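You operate a simulated robot arm through the tools that you are given. There is no shell and no other tool. Be economical: measure what you need, move in short steps, check, and stop when the job is done.

Carry out the task below with a simulated two-armed robot. There is one attempt and no reset: what you move stays moved.

## Task
Press the late key three times. Push the sink cupboard door shut. Pick up the sky bottle with one hand, pass it to the other hand and put it on the boxes shelf of the shelf unit. Shut the middle left bench door. Shut the right bench door. Put the white-handled jug in the bottom of the sink. Open the middle right bench door. Any order will do. Set down upright: sky bottle, white-handled jug.

It is judged by the outcome, as a careful person would: the job done as asked, and still so three seconds after it is handed in. It fails if anything else is knocked over, pushed out of place, dropped, spilled or broken.

## Robot
Two 7-joint arms with two-finger parallel grippers on one trunk, on a base that drives. Base frame: it is fixed to the floor where the robot stands at the start and does not move with it; the origin is under the middle of the robot, x ahead of it, y to its left, z up. Lengths are in m, angles in rad, forces in N, time in s.
The left shoulder is at the start at [0.089, 0.182, 0.991], the right one opposite. With the tool pointing down near the work surface each hand reaches from about 0.28 to 0.76 m from the robot's upright axis, wherever it stands, measured 20 degrees to its own side. Places, roughly: BOXES shelf of the shelf unit [0, -2.9, 1.6]; bottom of the sink [4.2, -1.5, 0.7]; late key [0.7, 0, 1.3]; middle left bench door [2.4, -1.6, 0.4]; middle right bench door [1.9, -2, 0.4]; right bench door [1.3, -2, 0.5]; sink cupboard door [4.2, -1.2, 0.4]; sky bottle [4.5, -1.5, 1]; white-handled jug [1.5, -2.75, 1]. Payload 3.91 kg a hand.
The TCP of each hand is the grasp point between the finger pads, 0.03 m short of the fingertips. In the tool frame z runs along the fingers and y along their closing line. Largest opening 0.11 m; finger width 0.02, thickness 0.01; the body of the gripper, 0.048 by 0.112 m, starts 0.055 m behind the TCP.
Orientation is that of the tool frame in the base frame, as a unit quaternion [x, y, z, w]. With the fingers straight down and closing along the base's y, the tool's x points along the base's -x, its y along +y and its z along -z.

## Interface
- The arms move only by the tool step_arm. It takes "left_moves", "right_moves" or both (then of equal length, played together; a hand with none holds still); each is one flat list of numbers, 7 for each row, row after row: the shift along the base's x, y, z in m, then the turn, a rotation vector about the base's x, y, z in rad, then the opening in per cent of the stroke, from 0 (shut) to 100 (fully open). In form: [x, y, z, wx, wy, wz, hand, x, y, z, wx, wy, wz, hand, ...]. A call has 1 to 8 rows; each row shifts and turns the commanded pose from where the row before left it. Each row takes 0.2 s and may step no farther than 0.05 m and 0.15 rad from the row before; otherwise, or with a gripper value out of range, the whole call is refused. A pose out of reach is approached as far as the arm can. The call stops where the force on the tool passes 40 N (or 10 N more than at its start, if that is more) or the arm is blocked; 0.2 s more then pass. Each finger travels about 0.072 m/s and halts on what it meets, pressing with about 23 N; the grip force reading is that of the motor and also rises with nothing between the fingers. The clock runs only during rows and for 0.2 s after the last one: add rows that do not move to give the fingers time. It gives the time, the measured TCP pose, the force on the tool (base axes), the opening and the grip force at its end, in the units of the frame above (readings bear some noise), with the torque about the TCP (base axes, N m) and any sound that the robot's microphone picked up, and new pictures: "views" is both (left out), scene, wrist or none (wrist: the cameras of the hands that moved).
- Cameras (640 x 400 px; columns grow to the right, rows downward): "scene" is now at [0.2522, -0.0045, 1.2048]; the picture's right is [-0.03, -1.00, 0.00], its down [-0.25, 0.01, -0.97] and it looks along [0.97, -0.03, -0.25] (base axes); focal length 229 px, centre (320, 200). "left" rides on the left gripper at [0.072, -0.017, -0.103] in its tool frame; the picture's right is [0.23, 0.97, 0.00], its down [-0.76, 0.18, -0.62] and it looks along [-0.61, 0.14, 0.78] (tool axes); focal length 222 px, centre (320, 200). "right" rides on the right gripper at [0.073, 0.017, -0.103] in its tool frame; the picture's right is [-0.23, 0.97, 0.00], its down [-0.76, -0.18, -0.62] and it looks along [-0.61, -0.14, 0.78] (tool axes); focal length 222 px, centre (320, 200). There is no depth. A picture from a camera that has moved, and an enlarged one, comes with that camera's place and axes in the base frame and with its lens.
- raise_lower(by): slides the trunk up (or, below 0, down) by that many m; the arms and the scene camera ride with it, the base frame stays. It gives what a move gives, with no picture.
- steer(legs): drives the robot by 1 to 6 legs, each [ahead, left, turn to the left] in m, m and rad, along the robot's own axes; the way and the turn of a leg run together, so that a leg with both is an arc; at most 1.5 m and 3.142 rad a leg. The arms and the cameras ride along, it lands a little off, and it stops where it bumps. It gives what a move gives, and a new picture of the scene camera.
- pan_tilt(pan, tilt): turns the head with the scene camera to pan (to the left, within 1.396 rad either way) and tilt (down, from -0.506 to 1.204), counted from straight ahead of the robot. It gives what a move gives, and a new picture of the scene camera.
- close_up(camera, box): a new picture of the part [left, top, right, bottom] of that camera's present view, enlarged. No time passes.
- hand_in(): hands the job in; it is judged then, once.

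Go step by step. Nothing tells you exact positions but the pictures and the camera data: compare them with the known pose of the tool, close in by small moves and look again before you grip or let go. The budget is 165 turns and 260 pictures, counting those below and the enlarged ones. Unless the task says otherwise, let go and move clear before handing in.

The tools are called after "Emit:" by a JSON object that holds its "method" and its "body". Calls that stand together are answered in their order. step_arm: Moves the arms, as the interface text tells. Its arguments: {"type":"object","properties":{"left_moves":{"type":"array"},"right_moves":{"type":"array"},"views":{"type":"string","enum":["both","scene","wrist","none"]}},"required":[]} The other tools are called the same way: raise_lower (by) slides the trunk up or down; steer (legs) drives the base; pan_tilt (pan, tilt) turns the head that bears the scene camera; close_up (camera, box) takes an enlarged picture of a part of a camera's view; hand_in () hands the job in.

At the start:

```text
clock: 0.0
left_tool_pos: [0.4638, 0.1468, 1.0002]
left_tcp_rot: [0.0, 1.0, -0.001, 0.0]
left_force: [0.3, -0.2, -0.9]
left_wrist_torque: [0.0, -0.03, 0.04]
left_width: 0.1101
left_grasp_force: 0.0
right_tool_pos: [0.5062, -0.2431, 1.0003]
right_tcp_rot: [0.0, 1.0, 0.001, 0.0]
right_force: [0.0, -0.4, -0.1]
right_wrist_torque: [-0.02, 0.02, 0.01]
right_width: 0.1099
right_grasp_force: 0.1
trunk travel left (down, up): [-0.25, 0.264]
robot x, y, heading: [-0.0002, -0.0018, 0.004]
head pan, tilt: [-0.03, 0.25]
```

scene: 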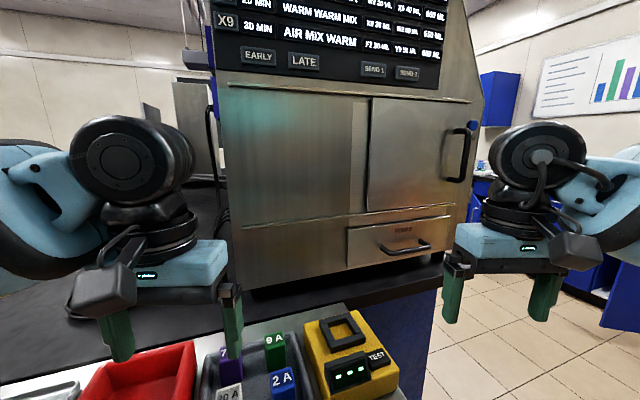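
right: 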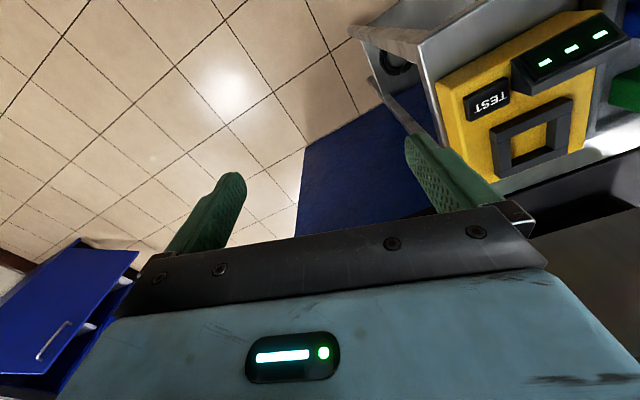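
left: 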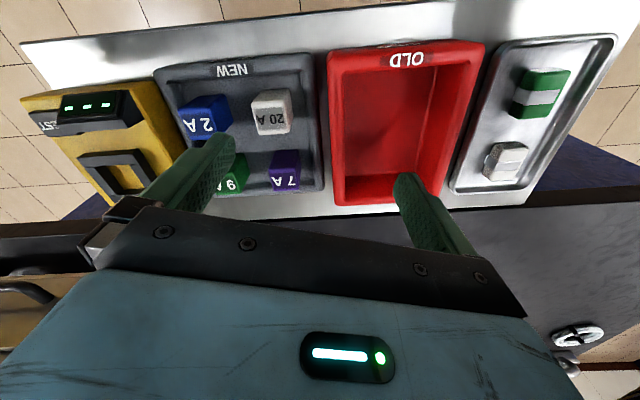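

I see the machine ahead with the LATE key at about [0.70, 0.01, 1.34]. I'll look up for a clearer view of the panel.

Emit:
{"method": "pan_tilt", "body": {"pan": 0, "tilt": -0.25}}

Emit:
{"method": "pan_tilt", "body": {"pan": -1.3, "tilt": 0.3}}

```text
clock: 0.9
left_tool_pos: [0.4644, 0.147, 1.0]
left_tcp_rot: [0.0, 1.0, 0.0, 0.0]
left_force: [-0.8, 0.4, 0.2]
left_wrist_torque: [0.02, 0.01, 0.02]
left_width: 0.1099
left_grasp_force: 0.1
right_tool_pos: [0.5073, -0.2448, 1.0006]
right_tcp_rot: [0.0, 1.0, 0.0, -0.001]
right_force: [0.3, -0.3, -0.4]
right_wrist_torque: [0.0, 0.0, 0.01]
right_width: 0.1099
right_grasp_force: 0.0
trunk travel left (down, up): [-0.25, 0.264]
robot x, y, heading: [0.0007, 0.002, 0.002]
head pan, tilt: [0.0, -0.25]
camera scene: at [0.24, -0.0018, 1.2492], right [0.0, -1.0, 0.0], down [0.25, 0.0, -0.97], along [0.97, 0.0, 0.25], focal length 229 px, centre (320, 200)
```

scene: 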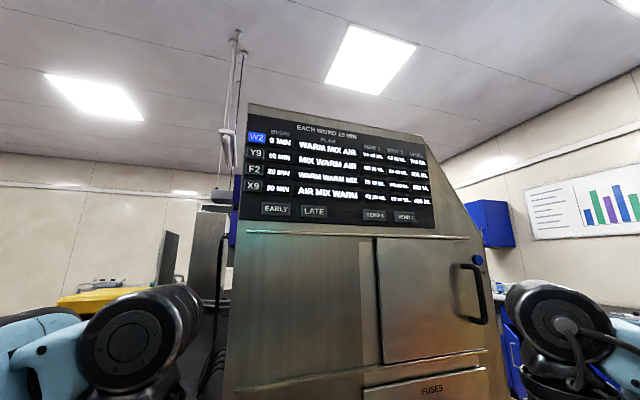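

```text
clock: 2.4
left_tool_pos: [0.4638, 0.1473, 1.0013]
left_tcp_rot: [0.0, 1.0, 0.0, 0.0]
left_force: [0.6, 0.2, -0.7]
left_wrist_torque: [0.0, 0.02, -0.03]
left_width: 0.11
left_grasp_force: 0.0
right_tool_pos: [0.5074, -0.2443, 0.9998]
right_tcp_rot: [-0.001, 1.0, 0.0, -0.001]
right_force: [0.5, -0.4, -0.1]
right_wrist_torque: [0.01, -0.02, -0.02]
right_width: 0.1102
right_grasp_force: 0.0
trunk travel left (down, up): [-0.25, 0.264]
robot x, y, heading: [0.0051, 0.0022, 0.001]
head pan, tilt: [-1.3, 0.3]
camera scene: at [0.1839, -0.0917, 1.2001], right [-0.96, -0.27, 0.0], down [-0.08, 0.28, -0.96], along [0.26, -0.92, -0.3], focal length 229 px, centre (320, 200)
```

scene: 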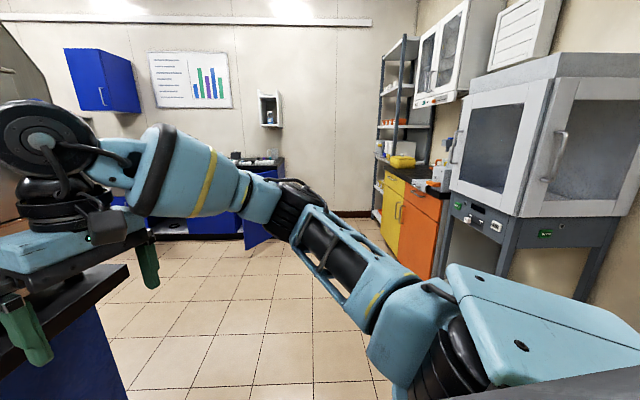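

LATE is at about [0.72, 0.011, 1.346]. I'll turn the left hand to point forward, fingers shut, rising to the key's height.

Emit:
{"method": "step_arm", "body": {"left_moves": [0, 0, 0.04, 0, -0.15, 0, 50, 0, 0, 0.04, 0, -0.15, 0, 0, 0, 0, 0.04, 0, -0.15, 0, 0, 0, 0, 0.04, 0, -0.15, 0, 0, 0, 0, 0.04, 0, -0.15, 0, 0, 0, 0, 0.04, 0, -0.15, 0, 0, 0, 0, 0.04, 0, -0.15, 0, 0, 0, 0, 0.04, 0, -0.15, 0, 0], "views": "none"}}

Emit:
{"method": "pan_tilt", "body": {"pan": 0, "tilt": -0.1}}

```text
clock: 4.2
left_tool_pos: [0.4657, 0.148, 1.3223]
left_tcp_rot: [0.0, 0.825, -0.001, 0.566]
left_force: [0.3, -0.5, -0.1]
left_wrist_torque: [0.03, -0.03, 0.0]
left_width: 0.0
left_grasp_force: 22.3
right_tool_pos: [0.5065, -0.2436, 1.0006]
right_tcp_rot: [-0.001, 1.0, 0.0, 0.0]
right_force: [0.4, -0.3, -0.6]
right_wrist_torque: [-0.03, 0.02, 0.03]
right_width: 0.1099
right_grasp_force: 0.1
trunk travel left (down, up): [-0.25, 0.264]
robot x, y, heading: [-0.001, 0.0005, -0.001]
head pan, tilt: [-1.3, 0.3]
```

```text
clock: 5.7
left_tool_pos: [0.4654, 0.1521, 1.3252]
left_tcp_rot: [-0.006, 0.825, -0.004, 0.565]
left_force: [-0.6, -0.1, 0.6]
left_wrist_torque: [0.0, 0.03, -0.01]
left_width: 0.0
left_grasp_force: 22.2
right_tool_pos: [0.5053, -0.244, 1.0004]
right_tcp_rot: [0.0, 1.0, 0.001, 0.0]
right_force: [0.5, -0.8, -0.9]
right_wrist_torque: [0.06, 0.02, 0.0]
right_width: 0.1101
right_grasp_force: 0.0
trunk travel left (down, up): [-0.25, 0.264]
robot x, y, heading: [0.0025, -0.0003, 0.003]
head pan, tilt: [0.0, -0.099]
camera scene: at [0.2411, -0.0392, 1.2265], right [-0.41, -0.91, 0.0], down [-0.01, 0.01, -1.0], along [0.91, -0.41, -0.01], focal length 229 px, centre (320, 200)
```

scene: 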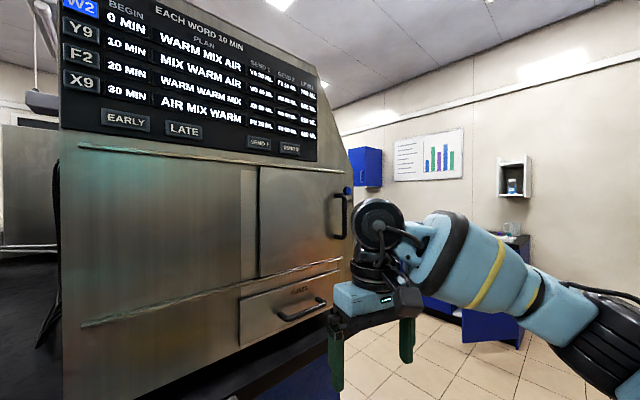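

The head seems to have been caught by the left arm. I'll move the arm forward and finish turning it.

Emit:
{"method": "step_arm", "body": {"left_moves": [0.04, 0, 0.01, 0, -0.12, 0, 0, 0.04, 0, 0.01, 0, -0.12, 0, 0, 0.04, 0, 0.0, 0, -0.13, 0, 0, 0, -0.03, 0, 0, 0, 0, 0, 0, -0.03, 0, 0, 0, 0, 0], "views": "both"}}

```text
clock: 6.9
left_tool_pos: [0.5856, 0.0887, 1.3407]
left_tcp_rot: [0.0, 0.708, 0.001, 0.707]
left_force: [1.3, 0.2, 0.7]
left_wrist_torque: [-0.02, -0.02, 0.0]
left_width: 0.0
left_grasp_force: 23.2
right_tool_pos: [0.5074, -0.2453, 1.0009]
right_tcp_rot: [-0.001, 1.0, 0.0, 0.001]
right_force: [0.8, 0.7, -0.2]
right_wrist_torque: [0.04, 0.01, 0.02]
right_width: 0.1099
right_grasp_force: 0.1
trunk travel left (down, up): [-0.25, 0.264]
robot x, y, heading: [0.0012, 0.0027, 0.004]
head pan, tilt: [0.0, -0.099]
camera scene: at [0.2464, -0.0024, 1.2365], right [0.0, -1.0, 0.0], down [0.1, 0.0, -1.0], along [1.0, 0.0, 0.1], focal length 229 px, centre (320, 200)
camera left: at [0.4821, 0.0711, 1.2678], right [0.0, 0.97, -0.23], down [-0.62, 0.18, 0.76], along [0.78, 0.14, 0.61], focal length 222 px, centre (320, 200)
```

scene: 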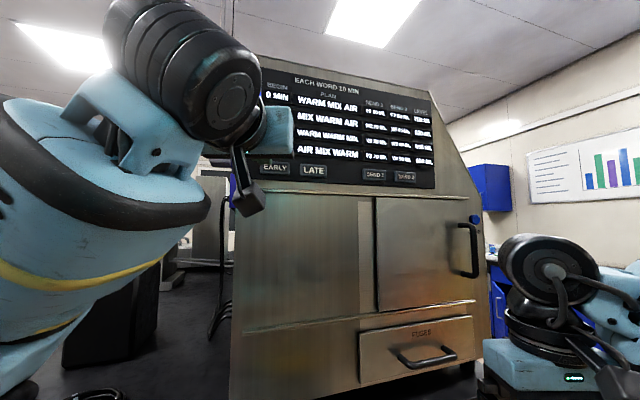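
left: 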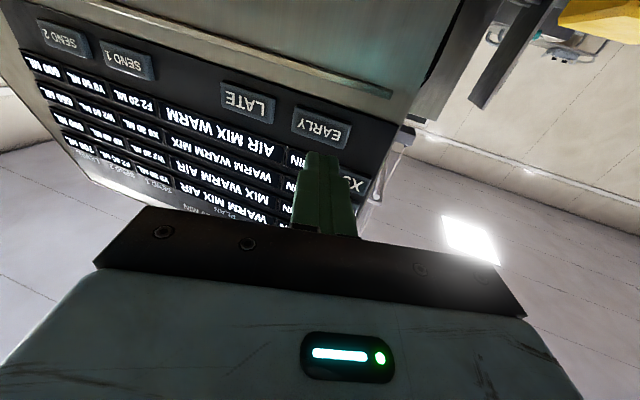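

The two views agree on LATE at about [0.726, 0.012, 1.348]. I'll line up just in front of it.

Emit:
{"method": "step_arm", "body": {"left_moves": [0.0, -0.038, 0.004, 0, 0, 0, 0, 0.03, -0.038, 0.003, 0, 0, 0, 0, 0.04, 0, 0, 0, 0, 0, 0], "views": "both"}}

```text
clock: 7.7
left_tool_pos: [0.6561, 0.0116, 1.346]
left_tcp_rot: [0.001, 0.708, 0.0, 0.706]
left_force: [0.2, -0.3, 0.2]
left_wrist_torque: [-0.02, -0.01, -0.02]
left_width: 0.0
left_grasp_force: 23.3
right_tool_pos: [0.5072, -0.2449, 1.0001]
right_tcp_rot: [0.0, 1.0, -0.001, -0.001]
right_force: [0.7, -0.8, -0.3]
right_wrist_torque: [-0.03, 0.01, -0.02]
right_width: 0.1099
right_grasp_force: 0.1
trunk travel left (down, up): [-0.25, 0.264]
robot x, y, heading: [0.0018, 0.0011, -0.006]
head pan, tilt: [0.0, -0.099]
camera scene: at [0.2465, -0.0017, 1.2365], right [0.0, -1.0, 0.0], down [0.1, 0.0, -1.0], along [1.0, 0.0, 0.1], focal length 229 px, centre (320, 200)
camera left: at [0.5519, -0.0039, 1.2745], right [0.0, 0.97, -0.23], down [-0.62, 0.18, 0.76], along [0.78, 0.14, 0.61], focal length 222 px, centre (320, 200)
```

scene: 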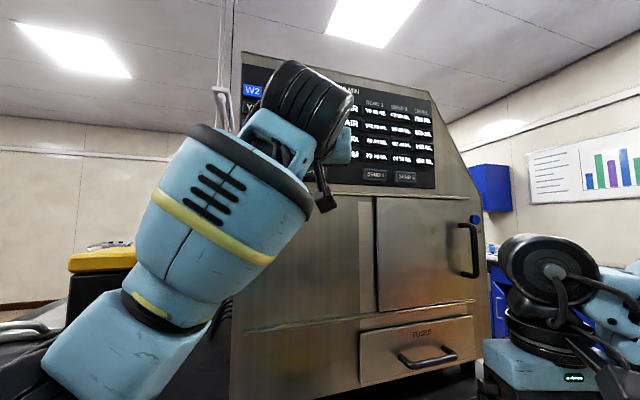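
left: 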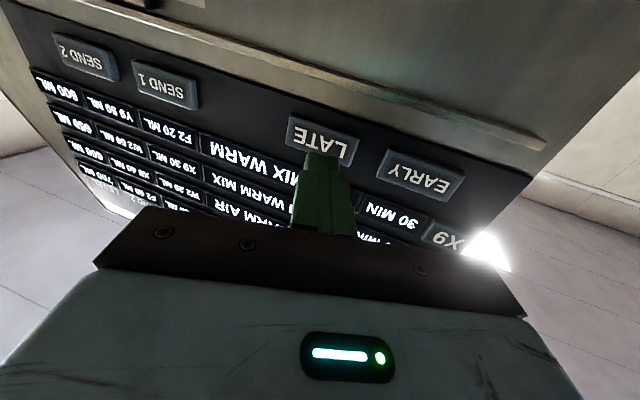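

Well lined up. I'll press gently and watch for force and sound.

Emit:
{"method": "step_arm", "body": {"left_moves": [0.03, 0, 0, 0, 0, 0, 0, 0.005, 0, 0, 0, 0, 0, 0, 0.005, 0, 0, 0, 0, 0, 0, 0.004, 0, 0, 0, 0, 0, 0], "views": "wrist"}}

```text
clock: 8.3
left_tool_pos: [0.6903, 0.0209, 1.3443]
left_tcp_rot: [-0.005, 0.71, 0.005, 0.704]
left_force: [-32.2, -12.3, -12.1]
left_wrist_torque: [-0.13, 0.27, -0.08]
left_width: 0.0
left_grasp_force: 23.4
right_tool_pos: [0.503, -0.2454, 1.0026]
right_tcp_rot: [0.001, 1.0, 0.001, 0.002]
right_force: [0.8, -0.2, 0.0]
right_wrist_torque: [-0.01, -0.02, 0.0]
right_width: 0.11
right_grasp_force: 0.1
trunk travel left (down, up): [-0.25, 0.264]
robot x, y, heading: [-0.0003, -0.0008, -0.002]
head pan, tilt: [0.0, -0.099]
heard: click
stopped in row 3 (left hand): the force on the tool passed its limit at 51 N (the readings are from after the stop); the commanded pose is now the measured one
camera left: at [0.5862, 0.0026, 1.2721], right [-0.01, 0.97, -0.23], down [-0.62, 0.17, 0.77], along [0.79, 0.15, 0.6], focal length 222 px, centre (320, 200)
```

left: 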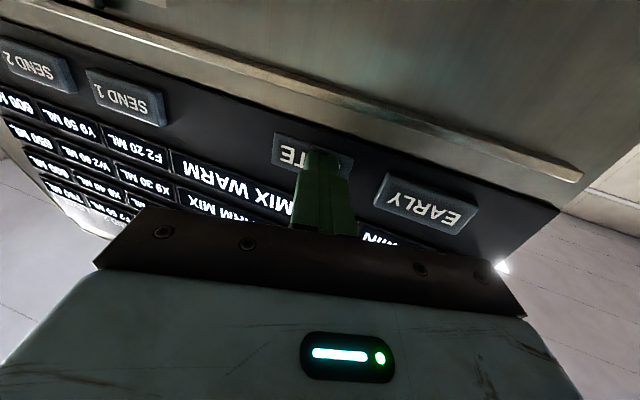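

One click heard. I'll release, and recentre.

Emit:
{"method": "step_arm", "body": {"left_moves": [-0.03, -0.009, 0.003, 0, 0, 0, 0, 0, 0, 0, 0, 0, 0, 0], "views": "wrist"}}

```text
clock: 8.9
left_tool_pos: [0.6704, 0.0346, 1.3491]
left_tcp_rot: [-0.02, 0.709, 0.013, 0.704]
left_force: [-0.4, 0.0, -0.2]
left_wrist_torque: [-0.02, 0.01, 0.04]
left_width: 0.0002
left_grasp_force: 23.0
right_tool_pos: [0.506, -0.2453, 0.999]
right_tcp_rot: [0.0, 1.0, 0.0, 0.0]
right_force: [-0.6, 0.0, -0.1]
right_wrist_torque: [0.05, -0.04, -0.04]
right_width: 0.11
right_grasp_force: 0.2
trunk travel left (down, up): [-0.25, 0.264]
robot x, y, heading: [-0.0033, -0.0003, 0.001]
head pan, tilt: [0.0, -0.099]
camera left: at [0.5671, 0.0116, 1.2781], right [-0.05, 0.97, -0.24], down [-0.62, 0.16, 0.76], along [0.78, 0.18, 0.6], focal length 222 px, centre (320, 200)
```

left: 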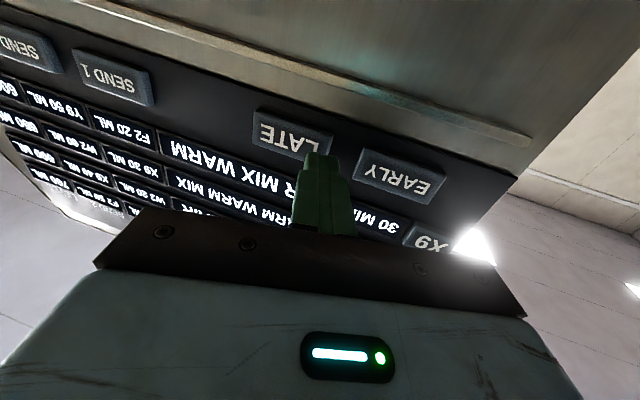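

The hand drifted left by 2 cm; perhaps the forearm touches the head. I'll step back and recentre.

Emit:
{"method": "step_arm", "body": {"left_moves": [-0.01, -0.015, 0, 0.03, 0, 0, 0, 0, -0.009, -0.002, 0, 0, 0, 0, 0, 0, 0, 0, 0, 0, 0], "views": "both"}}

```text
clock: 9.9
left_tool_pos: [0.679, 0.0507, 1.3443]
left_tcp_rot: [-0.035, 0.713, 0.04, 0.699]
left_force: [0.7, 0.9, 0.7]
left_wrist_torque: [0.02, 0.01, -0.01]
left_width: 0.0
left_grasp_force: 22.9
right_tool_pos: [0.5052, -0.2452, 1.0004]
right_tcp_rot: [0.001, 1.0, 0.0, 0.0]
right_force: [-1.1, 0.8, -0.6]
right_wrist_torque: [0.02, 0.01, -0.02]
right_width: 0.11
right_grasp_force: 0.0
trunk travel left (down, up): [-0.25, 0.264]
robot x, y, heading: [0.0027, -0.0008, 0.001]
head pan, tilt: [0.0, -0.099]
stopped in row 3 (left hand): the arm was blocked; the commanded pose is now the measured one
camera scene: at [0.2454, -0.0021, 1.2366], right [0.0, -1.0, 0.0], down [0.1, 0.0, -1.0], along [1.0, 0.0, 0.1], focal length 229 px, centre (320, 200)
camera left: at [0.5758, 0.0221, 1.2739], right [-0.11, 0.97, -0.22], down [-0.62, 0.11, 0.77], along [0.77, 0.22, 0.59], focal length 222 px, centre (320, 200)
```

scene: 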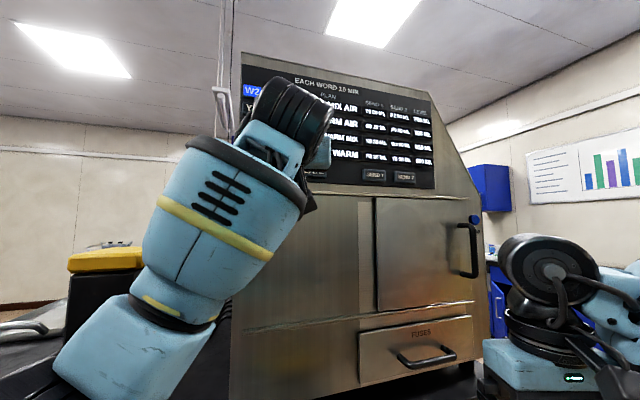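
left: 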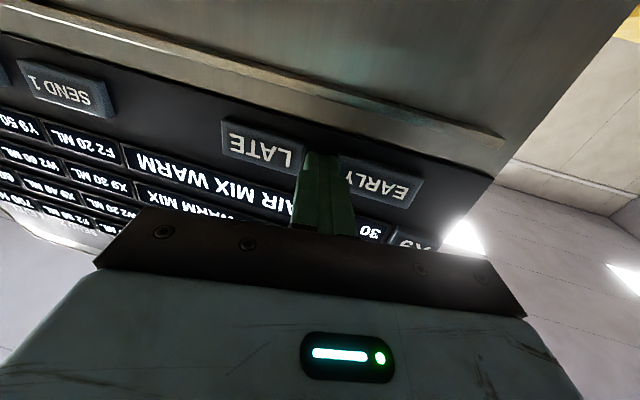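

The arm is blocked on something, probably the robot's head. I'll move left and away, and pan the head to the right for room.

Emit:
{"method": "step_arm", "body": {"left_moves": [-0.015, 0.02, 0, 0, 0, 0, 0, -0.03, 0.02, 0, 0.0, 0, 0, 0, -0.03, 0.02, 0, 0, 0, 0, 0], "views": "none"}}

Emit:
{"method": "pan_tilt", "body": {"pan": -0.7, "tilt": 0.1}}

Emit:
{"method": "raise_lower", "body": {"by": 0.2}}

```text
clock: 10.7
left_tool_pos: [0.6016, 0.1071, 1.3459]
left_tcp_rot: [-0.033, 0.713, 0.04, 0.699]
left_force: [0.4, 0.8, -0.2]
left_wrist_torque: [-0.04, 0.01, -0.03]
left_width: 0.0001
left_grasp_force: 22.7
right_tool_pos: [0.5047, -0.2447, 1.0001]
right_tcp_rot: [-0.001, 1.0, 0.0, 0.0]
right_force: [1.1, -0.1, 0.4]
right_wrist_torque: [0.02, 0.04, -0.02]
right_width: 0.1098
right_grasp_force: 0.1
trunk travel left (down, up): [-0.25, 0.264]
robot x, y, heading: [0.0002, 0.0015, -0.004]
head pan, tilt: [0.0, -0.099]
```

```text
clock: 11.8
left_tool_pos: [0.6024, 0.1045, 1.3469]
left_tcp_rot: [-0.033, 0.712, 0.039, 0.7]
left_force: [-0.1, 0.9, 0.9]
left_wrist_torque: [-0.02, 0.02, 0.0]
left_width: 0.0001
left_grasp_force: 22.7
right_tool_pos: [0.5055, -0.2451, 1.0007]
right_tcp_rot: [0.0, 1.0, 0.0, 0.001]
right_force: [-0.2, 0.2, -0.3]
right_wrist_torque: [0.0, 0.02, 0.01]
right_width: 0.11
right_grasp_force: 0.1
trunk travel left (down, up): [-0.25, 0.264]
robot x, y, heading: [0.0017, -0.0014, 0.0]
head pan, tilt: [-0.7, 0.099]
camera scene: at [0.2286, -0.0614, 1.2187], right [-0.64, -0.76, 0.0], down [-0.08, 0.06, -1.0], along [0.76, -0.64, -0.1], focal length 229 px, centre (320, 200)
```

scene: 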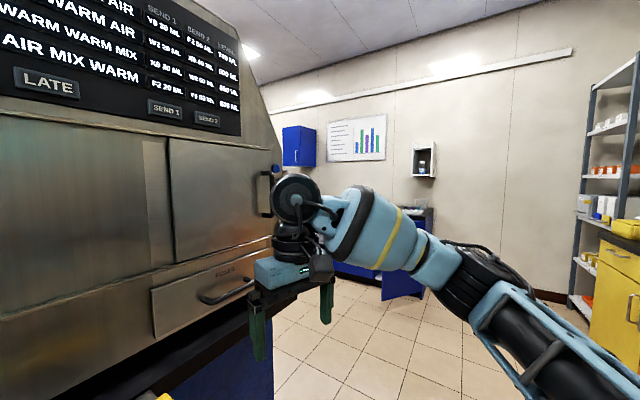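

```text
clock: 14.0
left_tool_pos: [0.603, 0.1062, 1.5441]
left_tcp_rot: [-0.034, 0.713, 0.041, 0.699]
left_force: [-0.3, -0.6, -0.3]
left_wrist_torque: [0.01, -0.01, 0.0]
left_width: 0.0001
left_grasp_force: 22.7
right_tool_pos: [0.5054, -0.2446, 1.1998]
right_tcp_rot: [0.001, 1.0, 0.0, -0.001]
right_force: [-0.1, -0.2, 0.0]
right_wrist_torque: [0.03, 0.01, 0.02]
right_width: 0.11
right_grasp_force: 0.1
trunk travel left (down, up): [-0.45, 0.064]
robot x, y, heading: [-0.0018, -0.0005, -0.001]
head pan, tilt: [-0.7, 0.099]
```

Now bring the left hand down to key height and straighten it.

Emit:
{"method": "step_arm", "body": {"left_moves": [0, 0, -0.04, 0, -0.02, -0.05, 0, 0, 0, -0.04, -0.01, 0, -0.056, 0, 0, -0.02, -0.04, 0, 0, 0, 0, 0, -0.035, -0.04, 0, 0, 0, 0, 0.02, -0.039, -0.036, 0, 0, 0, 0, 0.03, 0, 0, 0, 0, 0, 0], "views": "wrist"}}

```text
refused: row 4 steps farther than a row can; nothing moved
```

Emit:
{"method": "step_arm", "body": {"left_moves": [0, 0, -0.04, 0, -0.02, -0.05, 0, 0, 0, -0.04, -0.01, 0, -0.056, 0, 0, -0.02, -0.04, 0, 0, 0, 0, 0, -0.025, -0.04, 0, 0, 0, 0, 0.02, -0.025, -0.036, 0, 0, 0, 0, 0.03, -0.024, 0, 0, 0, 0, 0], "views": "wrist"}}

```text
clock: 15.4
left_tool_pos: [0.6598, 0.0256, 1.3383]
left_tcp_rot: [0.0, 0.709, 0.017, 0.705]
left_force: [-0.2, -0.5, -0.7]
left_wrist_torque: [-0.01, 0.0, 0.03]
left_width: 0.0002
left_grasp_force: 22.8
right_tool_pos: [0.5067, -0.2439, 1.1995]
right_tcp_rot: [0.0, 1.0, 0.0, 0.001]
right_force: [0.6, 0.3, 0.8]
right_wrist_torque: [0.02, 0.03, -0.04]
right_width: 0.11
right_grasp_force: 0.1
trunk travel left (down, up): [-0.45, 0.064]
robot x, y, heading: [-0.001, 0.0028, 0.003]
head pan, tilt: [-0.7, 0.099]
camera left: at [0.5573, 0.0083, 1.2659], right [-0.03, 0.98, -0.2], down [-0.62, 0.14, 0.77], along [0.78, 0.15, 0.61], focal length 222 px, centre (320, 200)
```

left: 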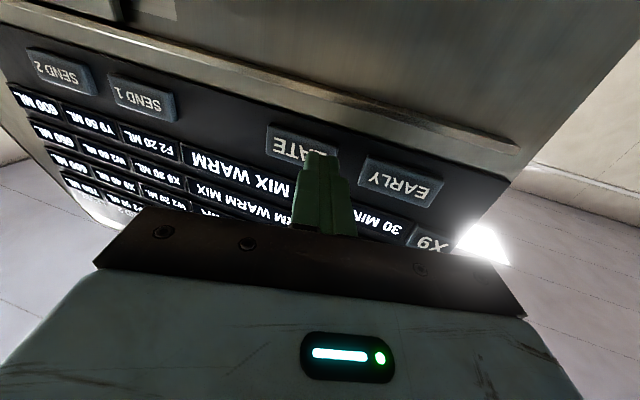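

Emit:
{"method": "step_arm", "body": {"left_moves": [0, 0, 0.01, 0, 0, 0, 0, 0, 0, 0, 0, 0, 0, 0], "views": "wrist"}}

Emit:
{"method": "pan_tilt", "body": {"pan": -0.3, "tilt": 0.3}}

```text
clock: 16.0
left_tool_pos: [0.6598, 0.0269, 1.3502]
left_tcp_rot: [-0.004, 0.709, 0.015, 0.705]
left_force: [-0.2, 0.7, -0.3]
left_wrist_torque: [0.01, -0.02, 0.0]
left_width: 0.0001
left_grasp_force: 23.1
right_tool_pos: [0.507, -0.2451, 1.2005]
right_tcp_rot: [0.0, 1.0, 0.001, 0.0]
right_force: [0.6, 0.2, -0.7]
right_wrist_torque: [-0.02, 0.0, 0.02]
right_width: 0.1101
right_grasp_force: 0.1
trunk travel left (down, up): [-0.45, 0.064]
robot x, y, heading: [0.0017, 0.003, -0.002]
head pan, tilt: [-0.7, 0.099]
camera left: at [0.5564, 0.01, 1.278], right [-0.03, 0.98, -0.21], down [-0.62, 0.15, 0.77], along [0.78, 0.15, 0.61], focal length 222 px, centre (320, 200)
```

left: 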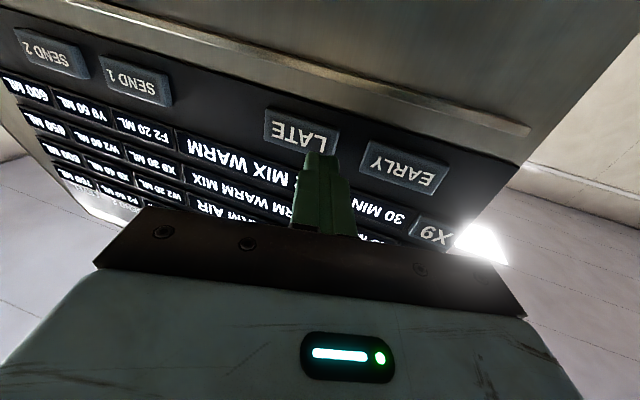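

```text
clock: 16.8
left_tool_pos: [0.6592, 0.0303, 1.3542]
left_tcp_rot: [-0.006, 0.707, 0.015, 0.707]
left_force: [0.3, 0.4, -0.6]
left_wrist_torque: [0.02, -0.01, -0.01]
left_width: 0.0002
left_grasp_force: 23.2
right_tool_pos: [0.5058, -0.2447, 1.1994]
right_tcp_rot: [0.001, 1.0, 0.0, 0.0]
right_force: [0.7, -0.4, -0.2]
right_wrist_torque: [-0.01, -0.02, 0.01]
right_width: 0.1102
right_grasp_force: 0.0
trunk travel left (down, up): [-0.45, 0.064]
robot x, y, heading: [0.0004, 0.0003, -0.005]
head pan, tilt: [-0.3, 0.3]
camera scene: at [0.1723, -0.0299, 1.4158], right [-0.3, -0.95, 0.0], down [-0.28, 0.09, -0.96], along [0.91, -0.28, -0.3], focal length 229 px, centre (320, 200)
```

scene: 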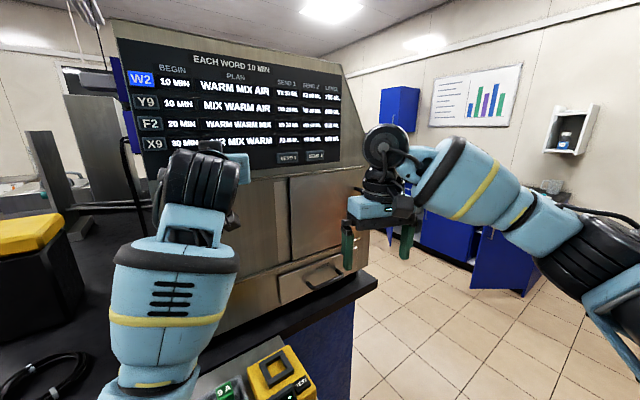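

The first press counted (W2 now shows 10 MIN). The arm is cramped near the head, so I'll back the hand off and shift the base right so the key is straight ahead of the left shoulder.

Emit:
{"method": "step_arm", "body": {"left_moves": [-0.03, 0.02, 0, 0, 0, 0, 0, -0.03, 0.02, -0.01, 0, 0, 0, 0], "views": "none"}}

Emit:
{"method": "steer", "body": {"legs": [[0, -0.14, 0]]}}

```text
clock: 17.4
left_tool_pos: [0.5958, 0.0727, 1.356]
left_tcp_rot: [-0.009, 0.702, 0.016, 0.712]
left_force: [0.6, 0.7, -0.7]
left_wrist_torque: [0.01, -0.02, 0.03]
left_width: 0.0
left_grasp_force: 23.1
right_tool_pos: [0.5053, -0.2451, 1.201]
right_tcp_rot: [0.0, 1.0, 0.0, -0.001]
right_force: [-0.6, -0.5, 0.1]
right_wrist_torque: [0.01, 0.03, -0.01]
right_width: 0.1099
right_grasp_force: 0.0
trunk travel left (down, up): [-0.45, 0.064]
robot x, y, heading: [0.0013, 0.0019, -0.0]
head pan, tilt: [-0.3, 0.3]
```

```text
clock: 19.3
left_tool_pos: [0.5968, -0.0693, 1.3493]
left_tcp_rot: [-0.005, 0.705, 0.017, 0.709]
left_force: [0.1, -0.4, -0.8]
left_wrist_torque: [0.01, -0.01, 0.01]
left_width: 0.0002
left_grasp_force: 22.5
right_tool_pos: [0.5059, -0.3833, 1.1998]
right_tcp_rot: [0.001, 1.0, 0.001, -0.001]
right_force: [-0.3, 0.4, 0.2]
right_wrist_torque: [0.02, 0.02, 0.0]
right_width: 0.1099
right_grasp_force: 0.0
trunk travel left (down, up): [-0.45, 0.064]
robot x, y, heading: [-0.0039, -0.1393, -0.004]
head pan, tilt: [-0.3, 0.3]
camera scene: at [0.1722, -0.1682, 1.4158], right [-0.3, -0.96, 0.0], down [-0.28, 0.09, -0.96], along [0.91, -0.28, -0.3], focal length 229 px, centre (320, 200)
```

scene: 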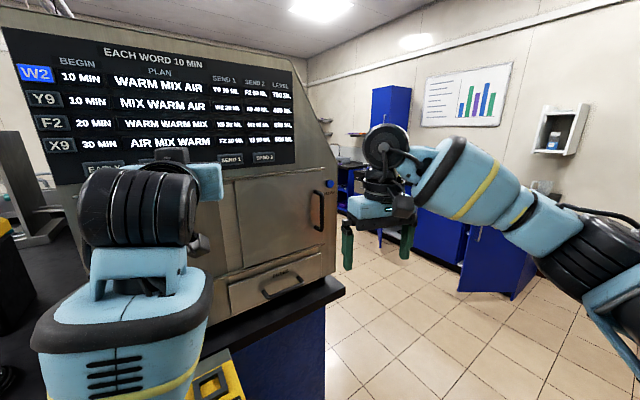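

Now move the hand left by 8 cm and forward to the key's front.

Emit:
{"method": "step_arm", "body": {"left_moves": [0, 0.04, 0, 0, 0, 0, 0, 0.02, 0.041, 0, 0, 0, -0.03, 0, 0.04, 0, 0, 0, 0, 0, 0], "views": "wrist"}}

```text
clock: 20.1
left_tool_pos: [0.6581, 0.0124, 1.3468]
left_tcp_rot: [0.006, 0.705, 0.007, 0.709]
left_force: [1.4, -0.1, -0.9]
left_wrist_torque: [0.01, -0.02, 0.03]
left_width: 0.0002
left_grasp_force: 23.1
right_tool_pos: [0.5068, -0.3839, 1.1993]
right_tcp_rot: [0.0, 1.0, 0.0, 0.0]
right_force: [-0.5, 1.0, 0.4]
right_wrist_torque: [0.0, -0.01, 0.0]
right_width: 0.11
right_grasp_force: 0.1
trunk travel left (down, up): [-0.45, 0.064]
robot x, y, heading: [0.0013, -0.1367, -0.001]
head pan, tilt: [-0.3, 0.3]
camera left: at [0.5563, -0.0028, 1.2743], right [0.0, 0.98, -0.21], down [-0.63, 0.16, 0.76], along [0.78, 0.13, 0.61], focal length 222 px, centre (320, 200)
```

left: 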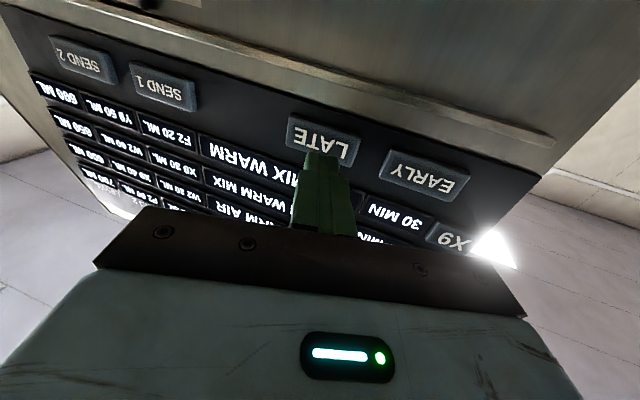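

Emit:
{"method": "step_arm", "body": {"left_moves": [0.026, 0, 0, 0, 0, 0, 0, 0.004, 0, 0, 0, 0, 0, 0, 0.003, 0, 0, 0, 0, 0, 0], "views": "none"}}

Emit:
{"method": "step_arm", "body": {"left_moves": [-0.03, 0, 0, 0, 0, 0, 0, 0, 0, 0, 0, 0, 0, 0], "views": "both"}}

```text
clock: 20.9
left_tool_pos: [0.6883, 0.0136, 1.3486]
left_tcp_rot: [0.006, 0.704, 0.007, 0.71]
left_force: [-1.8, 0.8, -0.6]
left_wrist_torque: [-0.02, 0.06, 0.04]
left_width: 0.0003
left_grasp_force: 22.9
right_tool_pos: [0.5054, -0.3828, 1.1996]
right_tcp_rot: [0.0, 1.0, 0.0, 0.001]
right_force: [0.0, -0.3, -1.1]
right_wrist_torque: [0.03, 0.01, 0.0]
right_width: 0.1099
right_grasp_force: 0.1
trunk travel left (down, up): [-0.45, 0.064]
robot x, y, heading: [-0.0017, -0.1348, 0.0]
head pan, tilt: [-0.3, 0.3]
heard: click
```

```text
clock: 21.5
left_tool_pos: [0.6606, 0.0124, 1.3486]
left_tcp_rot: [0.005, 0.705, 0.008, 0.709]
left_force: [-0.4, 0.4, 0.9]
left_wrist_torque: [0.04, -0.06, 0.02]
left_width: 0.0
left_grasp_force: 22.8
right_tool_pos: [0.5055, -0.3834, 1.1994]
right_tcp_rot: [0.0, 1.0, 0.0, 0.0]
right_force: [0.2, 0.0, -0.1]
right_wrist_torque: [0.0, 0.02, 0.05]
right_width: 0.1103
right_grasp_force: 0.1
trunk travel left (down, up): [-0.45, 0.064]
robot x, y, heading: [0.0007, -0.1368, 0.0]
head pan, tilt: [-0.3, 0.3]
camera scene: at [0.1727, -0.1682, 1.4157], right [-0.3, -0.95, 0.0], down [-0.28, 0.09, -0.96], along [0.91, -0.28, -0.3], focal length 229 px, centre (320, 200)
camera left: at [0.5572, -0.0028, 1.2751], right [0.0, 0.98, -0.21], down [-0.63, 0.16, 0.76], along [0.78, 0.13, 0.61], focal length 222 px, centre (320, 200)
```

scene: 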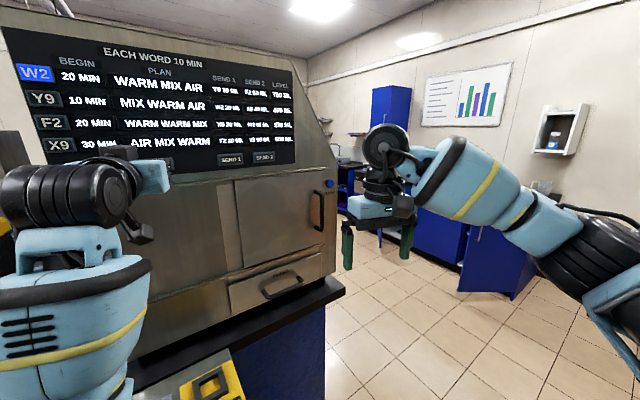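
left: 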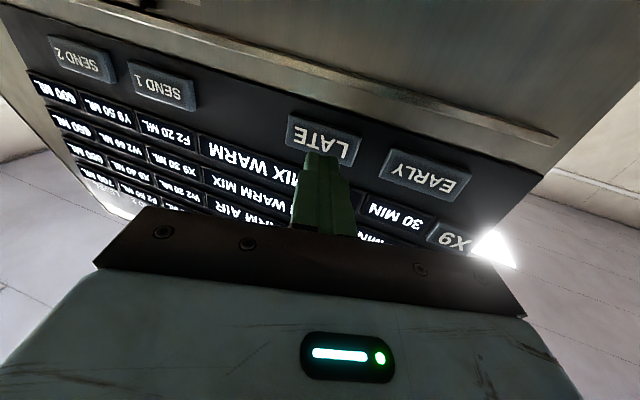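

W2 shows 20 MIN, so two presses counted. One more.

Emit:
{"method": "step_arm", "body": {"left_moves": [0.025, 0, 0, 0, 0, 0, 0, 0.003, 0, 0, 0, 0, 0, 0, 0.003, 0, 0, 0, 0, 0, 0], "views": "none"}}

Emit:
{"method": "step_arm", "body": {"left_moves": [-0.045, 0, 0, 0, 0, 0, 0, -0.045, 0.0, 0, 0, 0, 0, 0], "views": "scene"}}

```text
clock: 22.3
left_tool_pos: [0.689, 0.0115, 1.3479]
left_tcp_rot: [0.005, 0.705, 0.006, 0.709]
left_force: [-2.7, 0.7, -1.1]
left_wrist_torque: [-0.02, 0.02, 0.03]
left_width: 0.0
left_grasp_force: 23.2
right_tool_pos: [0.506, -0.3828, 1.2008]
right_tcp_rot: [0.0, 1.0, -0.001, 0.001]
right_force: [0.2, 1.1, 0.1]
right_wrist_torque: [0.0, -0.02, 0.02]
right_width: 0.1101
right_grasp_force: 0.1
trunk travel left (down, up): [-0.45, 0.064]
robot x, y, heading: [-0.0008, -0.1421, -0.002]
head pan, tilt: [-0.3, 0.3]
heard: click
```

```text
clock: 22.9
left_tool_pos: [0.5974, 0.0126, 1.35]
left_tcp_rot: [0.005, 0.705, 0.007, 0.709]
left_force: [0.7, 0.2, 0.1]
left_wrist_torque: [0.01, -0.01, 0.0]
left_width: 0.0002
left_grasp_force: 23.3
right_tool_pos: [0.5038, -0.3827, 1.201]
right_tcp_rot: [0.0, 1.0, 0.0, 0.0]
right_force: [-1.1, 0.1, -1.2]
right_wrist_torque: [0.01, 0.01, 0.02]
right_width: 0.11
right_grasp_force: 0.1
trunk travel left (down, up): [-0.45, 0.064]
robot x, y, heading: [-0.003, -0.1363, -0.002]
head pan, tilt: [-0.3, 0.3]
camera scene: at [0.1715, -0.1682, 1.4159], right [-0.3, -0.95, 0.0], down [-0.28, 0.09, -0.96], along [0.91, -0.28, -0.3], focal length 229 px, centre (320, 200)
```

scene: 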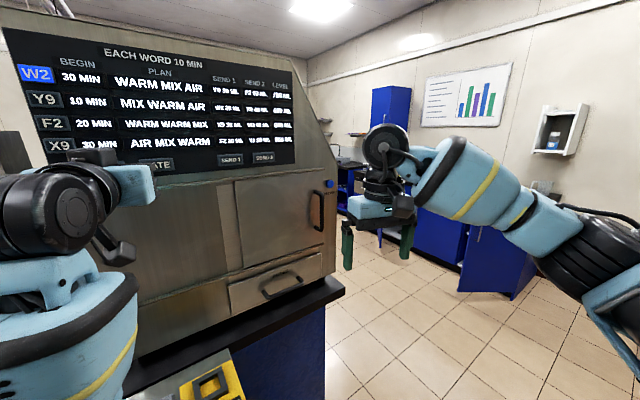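

W2 shows 30 MIN: three presses done. Now I'll back away, turn right and look at the benches and shelf.

Emit:
{"method": "steer", "body": {"legs": [[-0.35, 0, 0], [0, 0, -1.2]]}}

Emit:
{"method": "pan_tilt", "body": {"pan": 0, "tilt": 0.35}}

```text
clock: 28.1
left_tool_pos: [0.0092, -0.6438, 1.3507]
left_tcp_rot: [0.405, 0.577, -0.397, 0.588]
left_force: [0.6, -0.3, 0.3]
left_wrist_torque: [-0.02, 0.02, 0.0]
left_width: 0.0
left_grasp_force: 23.4
right_tool_pos: [-0.3928, -0.6999, 1.2003]
right_tcp_rot: [0.566, 0.824, 0.001, 0.0]
right_force: [0.6, 0.2, 0.3]
right_wrist_torque: [0.01, -0.02, -0.01]
right_width: 0.1098
right_grasp_force: 0.0
trunk travel left (down, up): [-0.45, 0.064]
robot x, y, heading: [-0.3465, -0.1402, -1.206]
head pan, tilt: [-0.3, 0.3]
camera scene: at [-0.3099, -0.3119, 1.4158], right [-1.0, -0.07, 0.0], down [-0.02, 0.3, -0.96], along [0.06, -0.95, -0.3], focal length 229 px, centre (320, 200)
```

scene: 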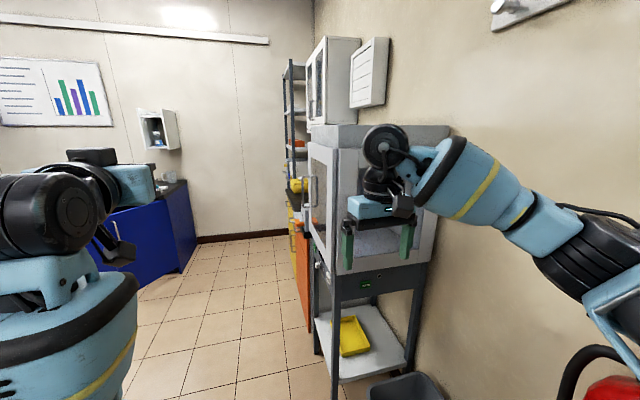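

```text
clock: 28.9
left_tool_pos: [0.0098, -0.6438, 1.3504]
left_tcp_rot: [0.404, 0.577, -0.396, 0.588]
left_force: [0.0, -0.3, -0.6]
left_wrist_torque: [0.03, -0.02, 0.03]
left_width: 0.0
left_grasp_force: 22.9
right_tool_pos: [-0.3928, -0.698, 1.2008]
right_tcp_rot: [0.567, 0.824, 0.0, 0.0]
right_force: [0.3, -0.4, -1.0]
right_wrist_torque: [0.01, -0.01, -0.01]
right_width: 0.1097
right_grasp_force: 0.1
trunk travel left (down, up): [-0.45, 0.064]
robot x, y, heading: [-0.3448, -0.1396, -1.206]
head pan, tilt: [0.0, 0.351]
camera scene: at [-0.2827, -0.3057, 1.4111], right [-0.93, -0.36, 0.0], down [-0.12, 0.32, -0.94], along [0.34, -0.88, -0.34], focal length 229 px, centre (320, 200)
```

scene: 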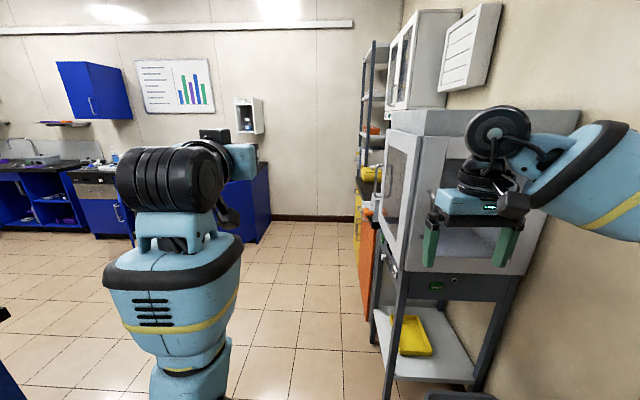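

The bench lies ahead-left, shelf unit ahead, fume hood on the right. I'll drive to open floor in front of the bench.

Emit:
{"method": "steer", "body": {"legs": [[0, 0, 0.256], [1.05, 0, 0], [0, 0, -0.62], [0, 1.2, 0]]}}

```text
clock: 47.4
left_tool_pos: [1.631, -1.6048, 1.3498]
left_tcp_rot: [0.504, 0.493, -0.498, 0.506]
left_force: [0.0, -0.7, 0.0]
left_wrist_torque: [0.03, 0.0, 0.02]
left_width: 0.0
left_grasp_force: 22.7
right_tool_pos: [1.235, -1.511, 1.2001]
right_tcp_rot: [0.708, 0.706, 0.0, 0.0]
right_force: [0.4, 0.7, 0.1]
right_wrist_torque: [0.05, 0.02, 0.02]
right_width: 0.1099
right_grasp_force: 0.1
trunk travel left (down, up): [-0.45, 0.064]
robot x, y, heading: [1.4787, -1.0069, -1.577]
head pan, tilt: [0.0, 0.351]
camera scene: at [1.4792, -1.1844, 1.411], right [-1.0, 0.0, 0.0], down [0.0, 0.34, -0.94], along [0.0, -0.94, -0.34], focal length 229 px, centre (320, 200)
```

scene: 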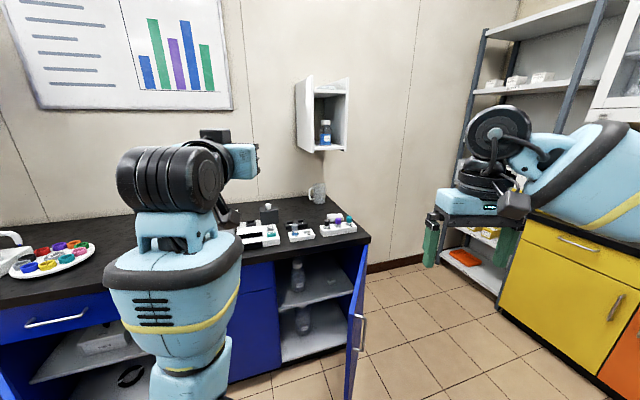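

I'll look down to see the right bench door and the middle doors.

Emit:
{"method": "pan_tilt", "body": {"pan": -0.1, "tilt": 0.9}}

Emit:
{"method": "pan_tilt", "body": {"pan": 0.9, "tilt": 0.6}}

```text
clock: 48.4
left_tool_pos: [1.6296, -1.6053, 1.3504]
left_tcp_rot: [0.503, 0.494, -0.497, 0.506]
left_force: [0.7, 0.6, -0.6]
left_wrist_torque: [0.02, -0.02, 0.01]
left_width: 0.0002
left_grasp_force: 22.9
right_tool_pos: [1.2342, -1.5109, 1.2007]
right_tcp_rot: [0.708, 0.706, 0.0, -0.001]
right_force: [-0.3, 0.2, 0.3]
right_wrist_torque: [0.0, 0.01, 0.01]
right_width: 0.1097
right_grasp_force: 0.0
trunk travel left (down, up): [-0.45, 0.064]
robot x, y, heading: [1.4796, -1.0071, -1.573]
head pan, tilt: [-0.099, 0.901]
camera scene: at [1.4717, -1.1664, 1.3636], right [-0.99, 0.1, 0.0], down [0.08, 0.78, -0.62], along [-0.06, -0.62, -0.78], focal length 229 px, centre (320, 200)
```

scene: 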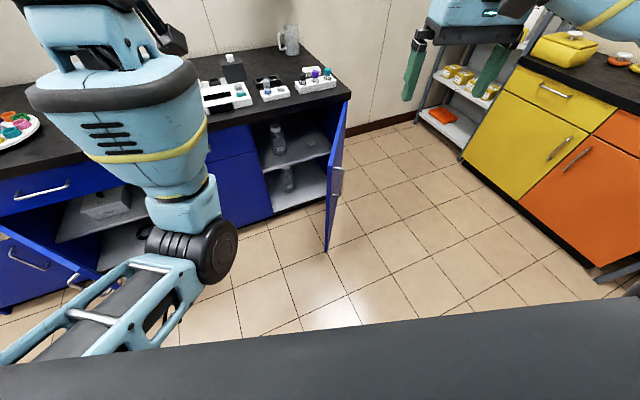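

```text
clock: 49.6
left_tool_pos: [1.6284, -1.6052, 1.3504]
left_tcp_rot: [0.503, 0.494, -0.497, 0.506]
left_force: [0.1, -0.7, 1.0]
left_wrist_torque: [0.03, 0.01, -0.01]
left_width: 0.0
left_grasp_force: 23.0
right_tool_pos: [1.2341, -1.5103, 1.2008]
right_tcp_rot: [0.709, 0.706, 0.0, 0.0]
right_force: [0.3, -0.2, -0.1]
right_wrist_torque: [0.0, -0.03, 0.0]
right_width: 0.1101
right_grasp_force: 0.2
trunk travel left (down, up): [-0.45, 0.064]
robot x, y, heading: [1.4749, -1.0079, -1.573]
head pan, tilt: [0.901, 0.6]
camera scene: at [1.5485, -1.1465, 1.3883], right [-0.62, -0.78, 0.0], down [-0.44, 0.35, -0.82], along [0.64, -0.52, -0.57], focal length 229 px, centre (320, 200)
```

scene: 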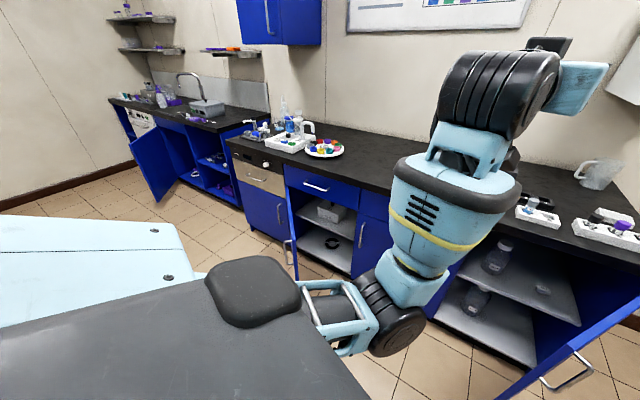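

I now see the layout: right door open about 70° (hinge near [1.27, -2.09], free edge near [1.37, -1.78]), middle-left door open further left. I'll lower the trunk and point the right hand forward.

Emit:
{"method": "raise_lower", "body": {"by": -0.4}}

Emit:
{"method": "step_arm", "body": {"right_moves": [0, 0.0, 0, -0.15, 0, 0, 50, 0, 0, 0, -0.15, 0, 0, 0, 0, 0, 0, -0.15, 0, 0, 0, 0, 0, 0, -0.15, 0, 0, 0, 0, 0, 0, -0.15, 0, 0, 0, 0, 0, 0, -0.15, 0, 0, 0, 0, 0, 0, -0.15, 0, 0, 0, 0, 0, 0, -0.15, 0, 0, 0], "left_moves": [0, 0.01, -0.04, 0, 0, 0, 0, 0, 0.01, -0.04, 0, 0, 0, 0, 0, 0, -0.04, 0, 0, 0, 0, 0, 0, -0.04, 0, 0, 0, 0, 0, 0, -0.04, 0, 0, 0, 0, 0, 0, -0.04, 0, 0, 0, 0, 0, 0, -0.04, 0, 0, 0, 0, 0, 0, -0.04, 0, 0, 0, 0], "views": "none"}}

Emit:
{"method": "pan_tilt", "body": {"pan": 0.0, "tilt": 0.6}}

```text
clock: 53.5
left_tool_pos: [1.6315, -1.6056, 0.9499]
left_tcp_rot: [0.503, 0.494, -0.495, 0.508]
left_force: [-0.3, -0.3, -0.7]
left_wrist_torque: [-0.01, 0.01, -0.02]
left_width: 0.0
left_grasp_force: 23.4
right_tool_pos: [1.2341, -1.5113, 0.8009]
right_tcp_rot: [0.708, 0.706, 0.0, 0.0]
right_force: [-0.3, -0.2, 0.5]
right_wrist_torque: [0.02, -0.01, 0.02]
right_width: 0.1101
right_grasp_force: 0.0
trunk travel left (down, up): [-0.05, 0.464]
robot x, y, heading: [1.4816, -1.0018, -1.576]
head pan, tilt: [0.901, 0.6]
```

```text
clock: 55.1
left_tool_pos: [1.63, -1.5983, 0.7704]
left_tcp_rot: [-0.441, -0.446, 0.551, -0.551]
left_force: [-0.6, 0.1, 0.1]
left_wrist_torque: [0.01, 0.0, -0.03]
left_width: 0.0001
left_grasp_force: 23.1
right_tool_pos: [1.2347, -1.5336, 0.8128]
right_tcp_rot: [0.617, 0.615, -0.346, 0.347]
right_force: [-0.1, 0.0, -0.6]
right_wrist_torque: [0.0, -0.02, 0.02]
right_width: 0.0
right_grasp_force: 23.1
right hand out of reach, approached as far as the arm can: row 6, 7, 8
trunk travel left (down, up): [-0.05, 0.464]
robot x, y, heading: [1.4777, -1.0048, -1.576]
head pan, tilt: [0.901, 0.6]
stopped in row 8 (left hand): the arm was blocked; the commanded pose is now the measured one
```

```text
clock: 56.3
left_tool_pos: [1.6293, -1.5986, 0.7722]
left_tcp_rot: [-0.439, -0.445, 0.553, -0.551]
left_force: [0.2, 0.0, 0.4]
left_wrist_torque: [0.03, 0.04, 0.01]
left_width: 0.0
left_grasp_force: 23.5
right_tool_pos: [1.236, -1.5337, 0.8144]
right_tcp_rot: [0.617, 0.616, -0.346, 0.348]
right_force: [-0.3, 0.6, 0.1]
right_wrist_torque: [0.04, -0.01, -0.02]
right_width: 0.0
right_grasp_force: 22.9
trunk travel left (down, up): [-0.05, 0.464]
robot x, y, heading: [1.482, -1.0045, -1.572]
head pan, tilt: [0.0, 0.6]
camera scene: at [1.4787, -1.3321, 0.9448], right [-1.0, 0.0, 0.0], down [0.0, 0.56, -0.83], along [0.0, -0.83, -0.56], focal length 229 px, centre (320, 200)
```

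scene: 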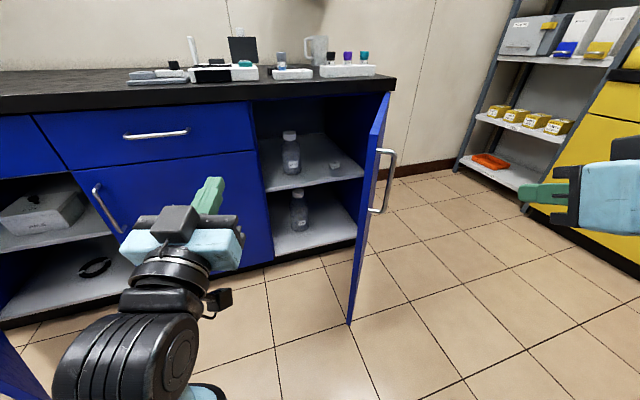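

Right door's free edge is near [1.373, -1.785], handle at z 0.66–0.77. I'll extend the right hand beside the door's outer face, low down.

Emit:
{"method": "step_arm", "body": {"right_moves": [0, -0.04, -0.03, 0, 0, 0, 0, 0, -0.04, -0.03, 0, 0, 0, 0, 0, -0.04, -0.03, 0, 0, 0, 0, 0, -0.04, -0.03, 0, 0, 0, 0, 0, -0.04, -0.03, -0.05, 0, 0, 0, 0, -0.04, -0.03, -0.05, 0, 0, 0, 0, -0.03, -0.01, 0, 0, 0, 0], "views": "scene"}}

```text
clock: 57.9
left_tool_pos: [1.6292, -1.5977, 0.7717]
left_tcp_rot: [-0.44, -0.444, 0.553, -0.551]
left_force: [-0.6, 0.7, 0.2]
left_wrist_torque: [0.01, -0.01, -0.01]
left_width: 0.0
left_grasp_force: 22.8
right_tool_pos: [1.2377, -1.8045, 0.6229]
right_tcp_rot: [0.598, 0.597, -0.378, 0.379]
right_force: [0.1, -0.3, -1.1]
right_wrist_torque: [-0.03, -0.02, 0.0]
right_width: 0.0002
right_grasp_force: 23.0
trunk travel left (down, up): [-0.05, 0.464]
robot x, y, heading: [1.4805, -1.0051, -1.576]
head pan, tilt: [0.0, 0.6]
camera scene: at [1.4786, -1.3321, 0.9449], right [-1.0, 0.0, 0.0], down [0.0, 0.57, -0.82], along [0.0, -0.82, -0.57], focal length 229 px, centre (320, 200)
```

scene: 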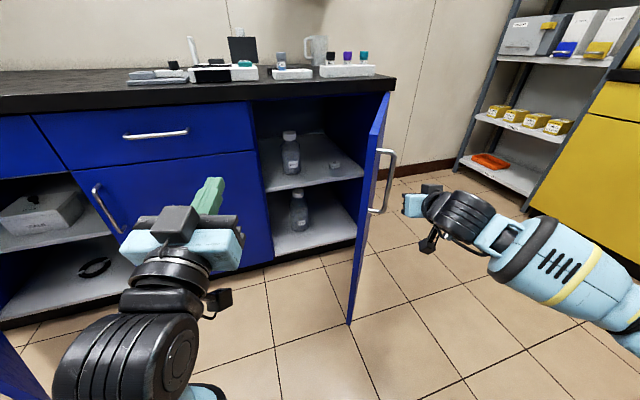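

Emit:
{"method": "step_arm", "body": {"right_moves": [0.04, 0, 0, 0, 0, 0, 0, 0.04, 0, 0, 0, 0, 0, 0, 0.03, 0, 0, 0, 0, 0, 0, 0.035, -0.01, 0, 0, 0, 0, 0, 0.035, -0.01, 0, 0, 0, 0, 0, 0.03, -0.02, 0, 0, 0, 0, 0, 0.03, -0.025, 0, 0, 0, 0, 0], "left_moves": [0.03, 0, 0, 0, 0, 0, 0, 0.03, 0, 0, 0, 0, 0, 0, 0.03, 0, 0, 0, 0, 0, 0, 0.03, 0, 0, 0, 0, 0, 0, 0.03, 0, 0, 0, 0, 0, 0, 0, 0, 0, 0, 0, 0, 0, 0, 0, 0, 0, 0, 0, 0], "views": "scene"}}

```text
clock: 59.5
left_tool_pos: [1.7808, -1.5995, 0.7696]
left_tcp_rot: [-0.44, -0.446, 0.551, -0.551]
left_force: [0.1, -0.8, -0.1]
left_wrist_torque: [0.0, 0.01, -0.03]
left_width: 0.0
left_grasp_force: 23.0
right_tool_pos: [1.4749, -1.8671, 0.6257]
right_tcp_rot: [0.598, 0.597, -0.377, 0.379]
right_force: [-0.3, -0.7, -0.2]
right_wrist_torque: [-0.04, -0.01, 0.01]
right_width: 0.0001
right_grasp_force: 22.5
trunk travel left (down, up): [-0.05, 0.464]
robot x, y, heading: [1.4825, -1.0062, -1.575]
head pan, tilt: [0.0, 0.6]
camera scene: at [1.4789, -1.332, 0.9449], right [-1.0, 0.0, 0.0], down [0.0, 0.56, -0.83], along [0.0, -0.83, -0.56], focal length 229 px, centre (320, 200)
```

scene: 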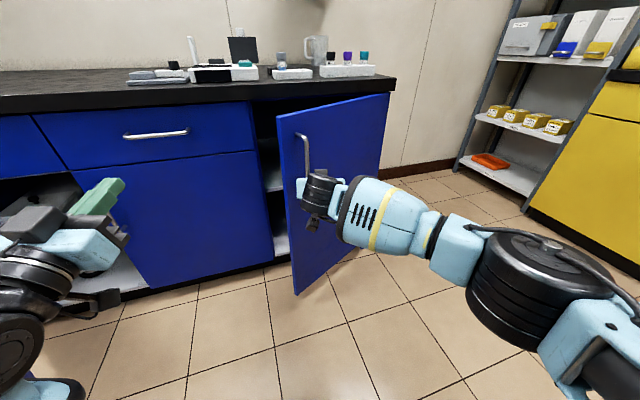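

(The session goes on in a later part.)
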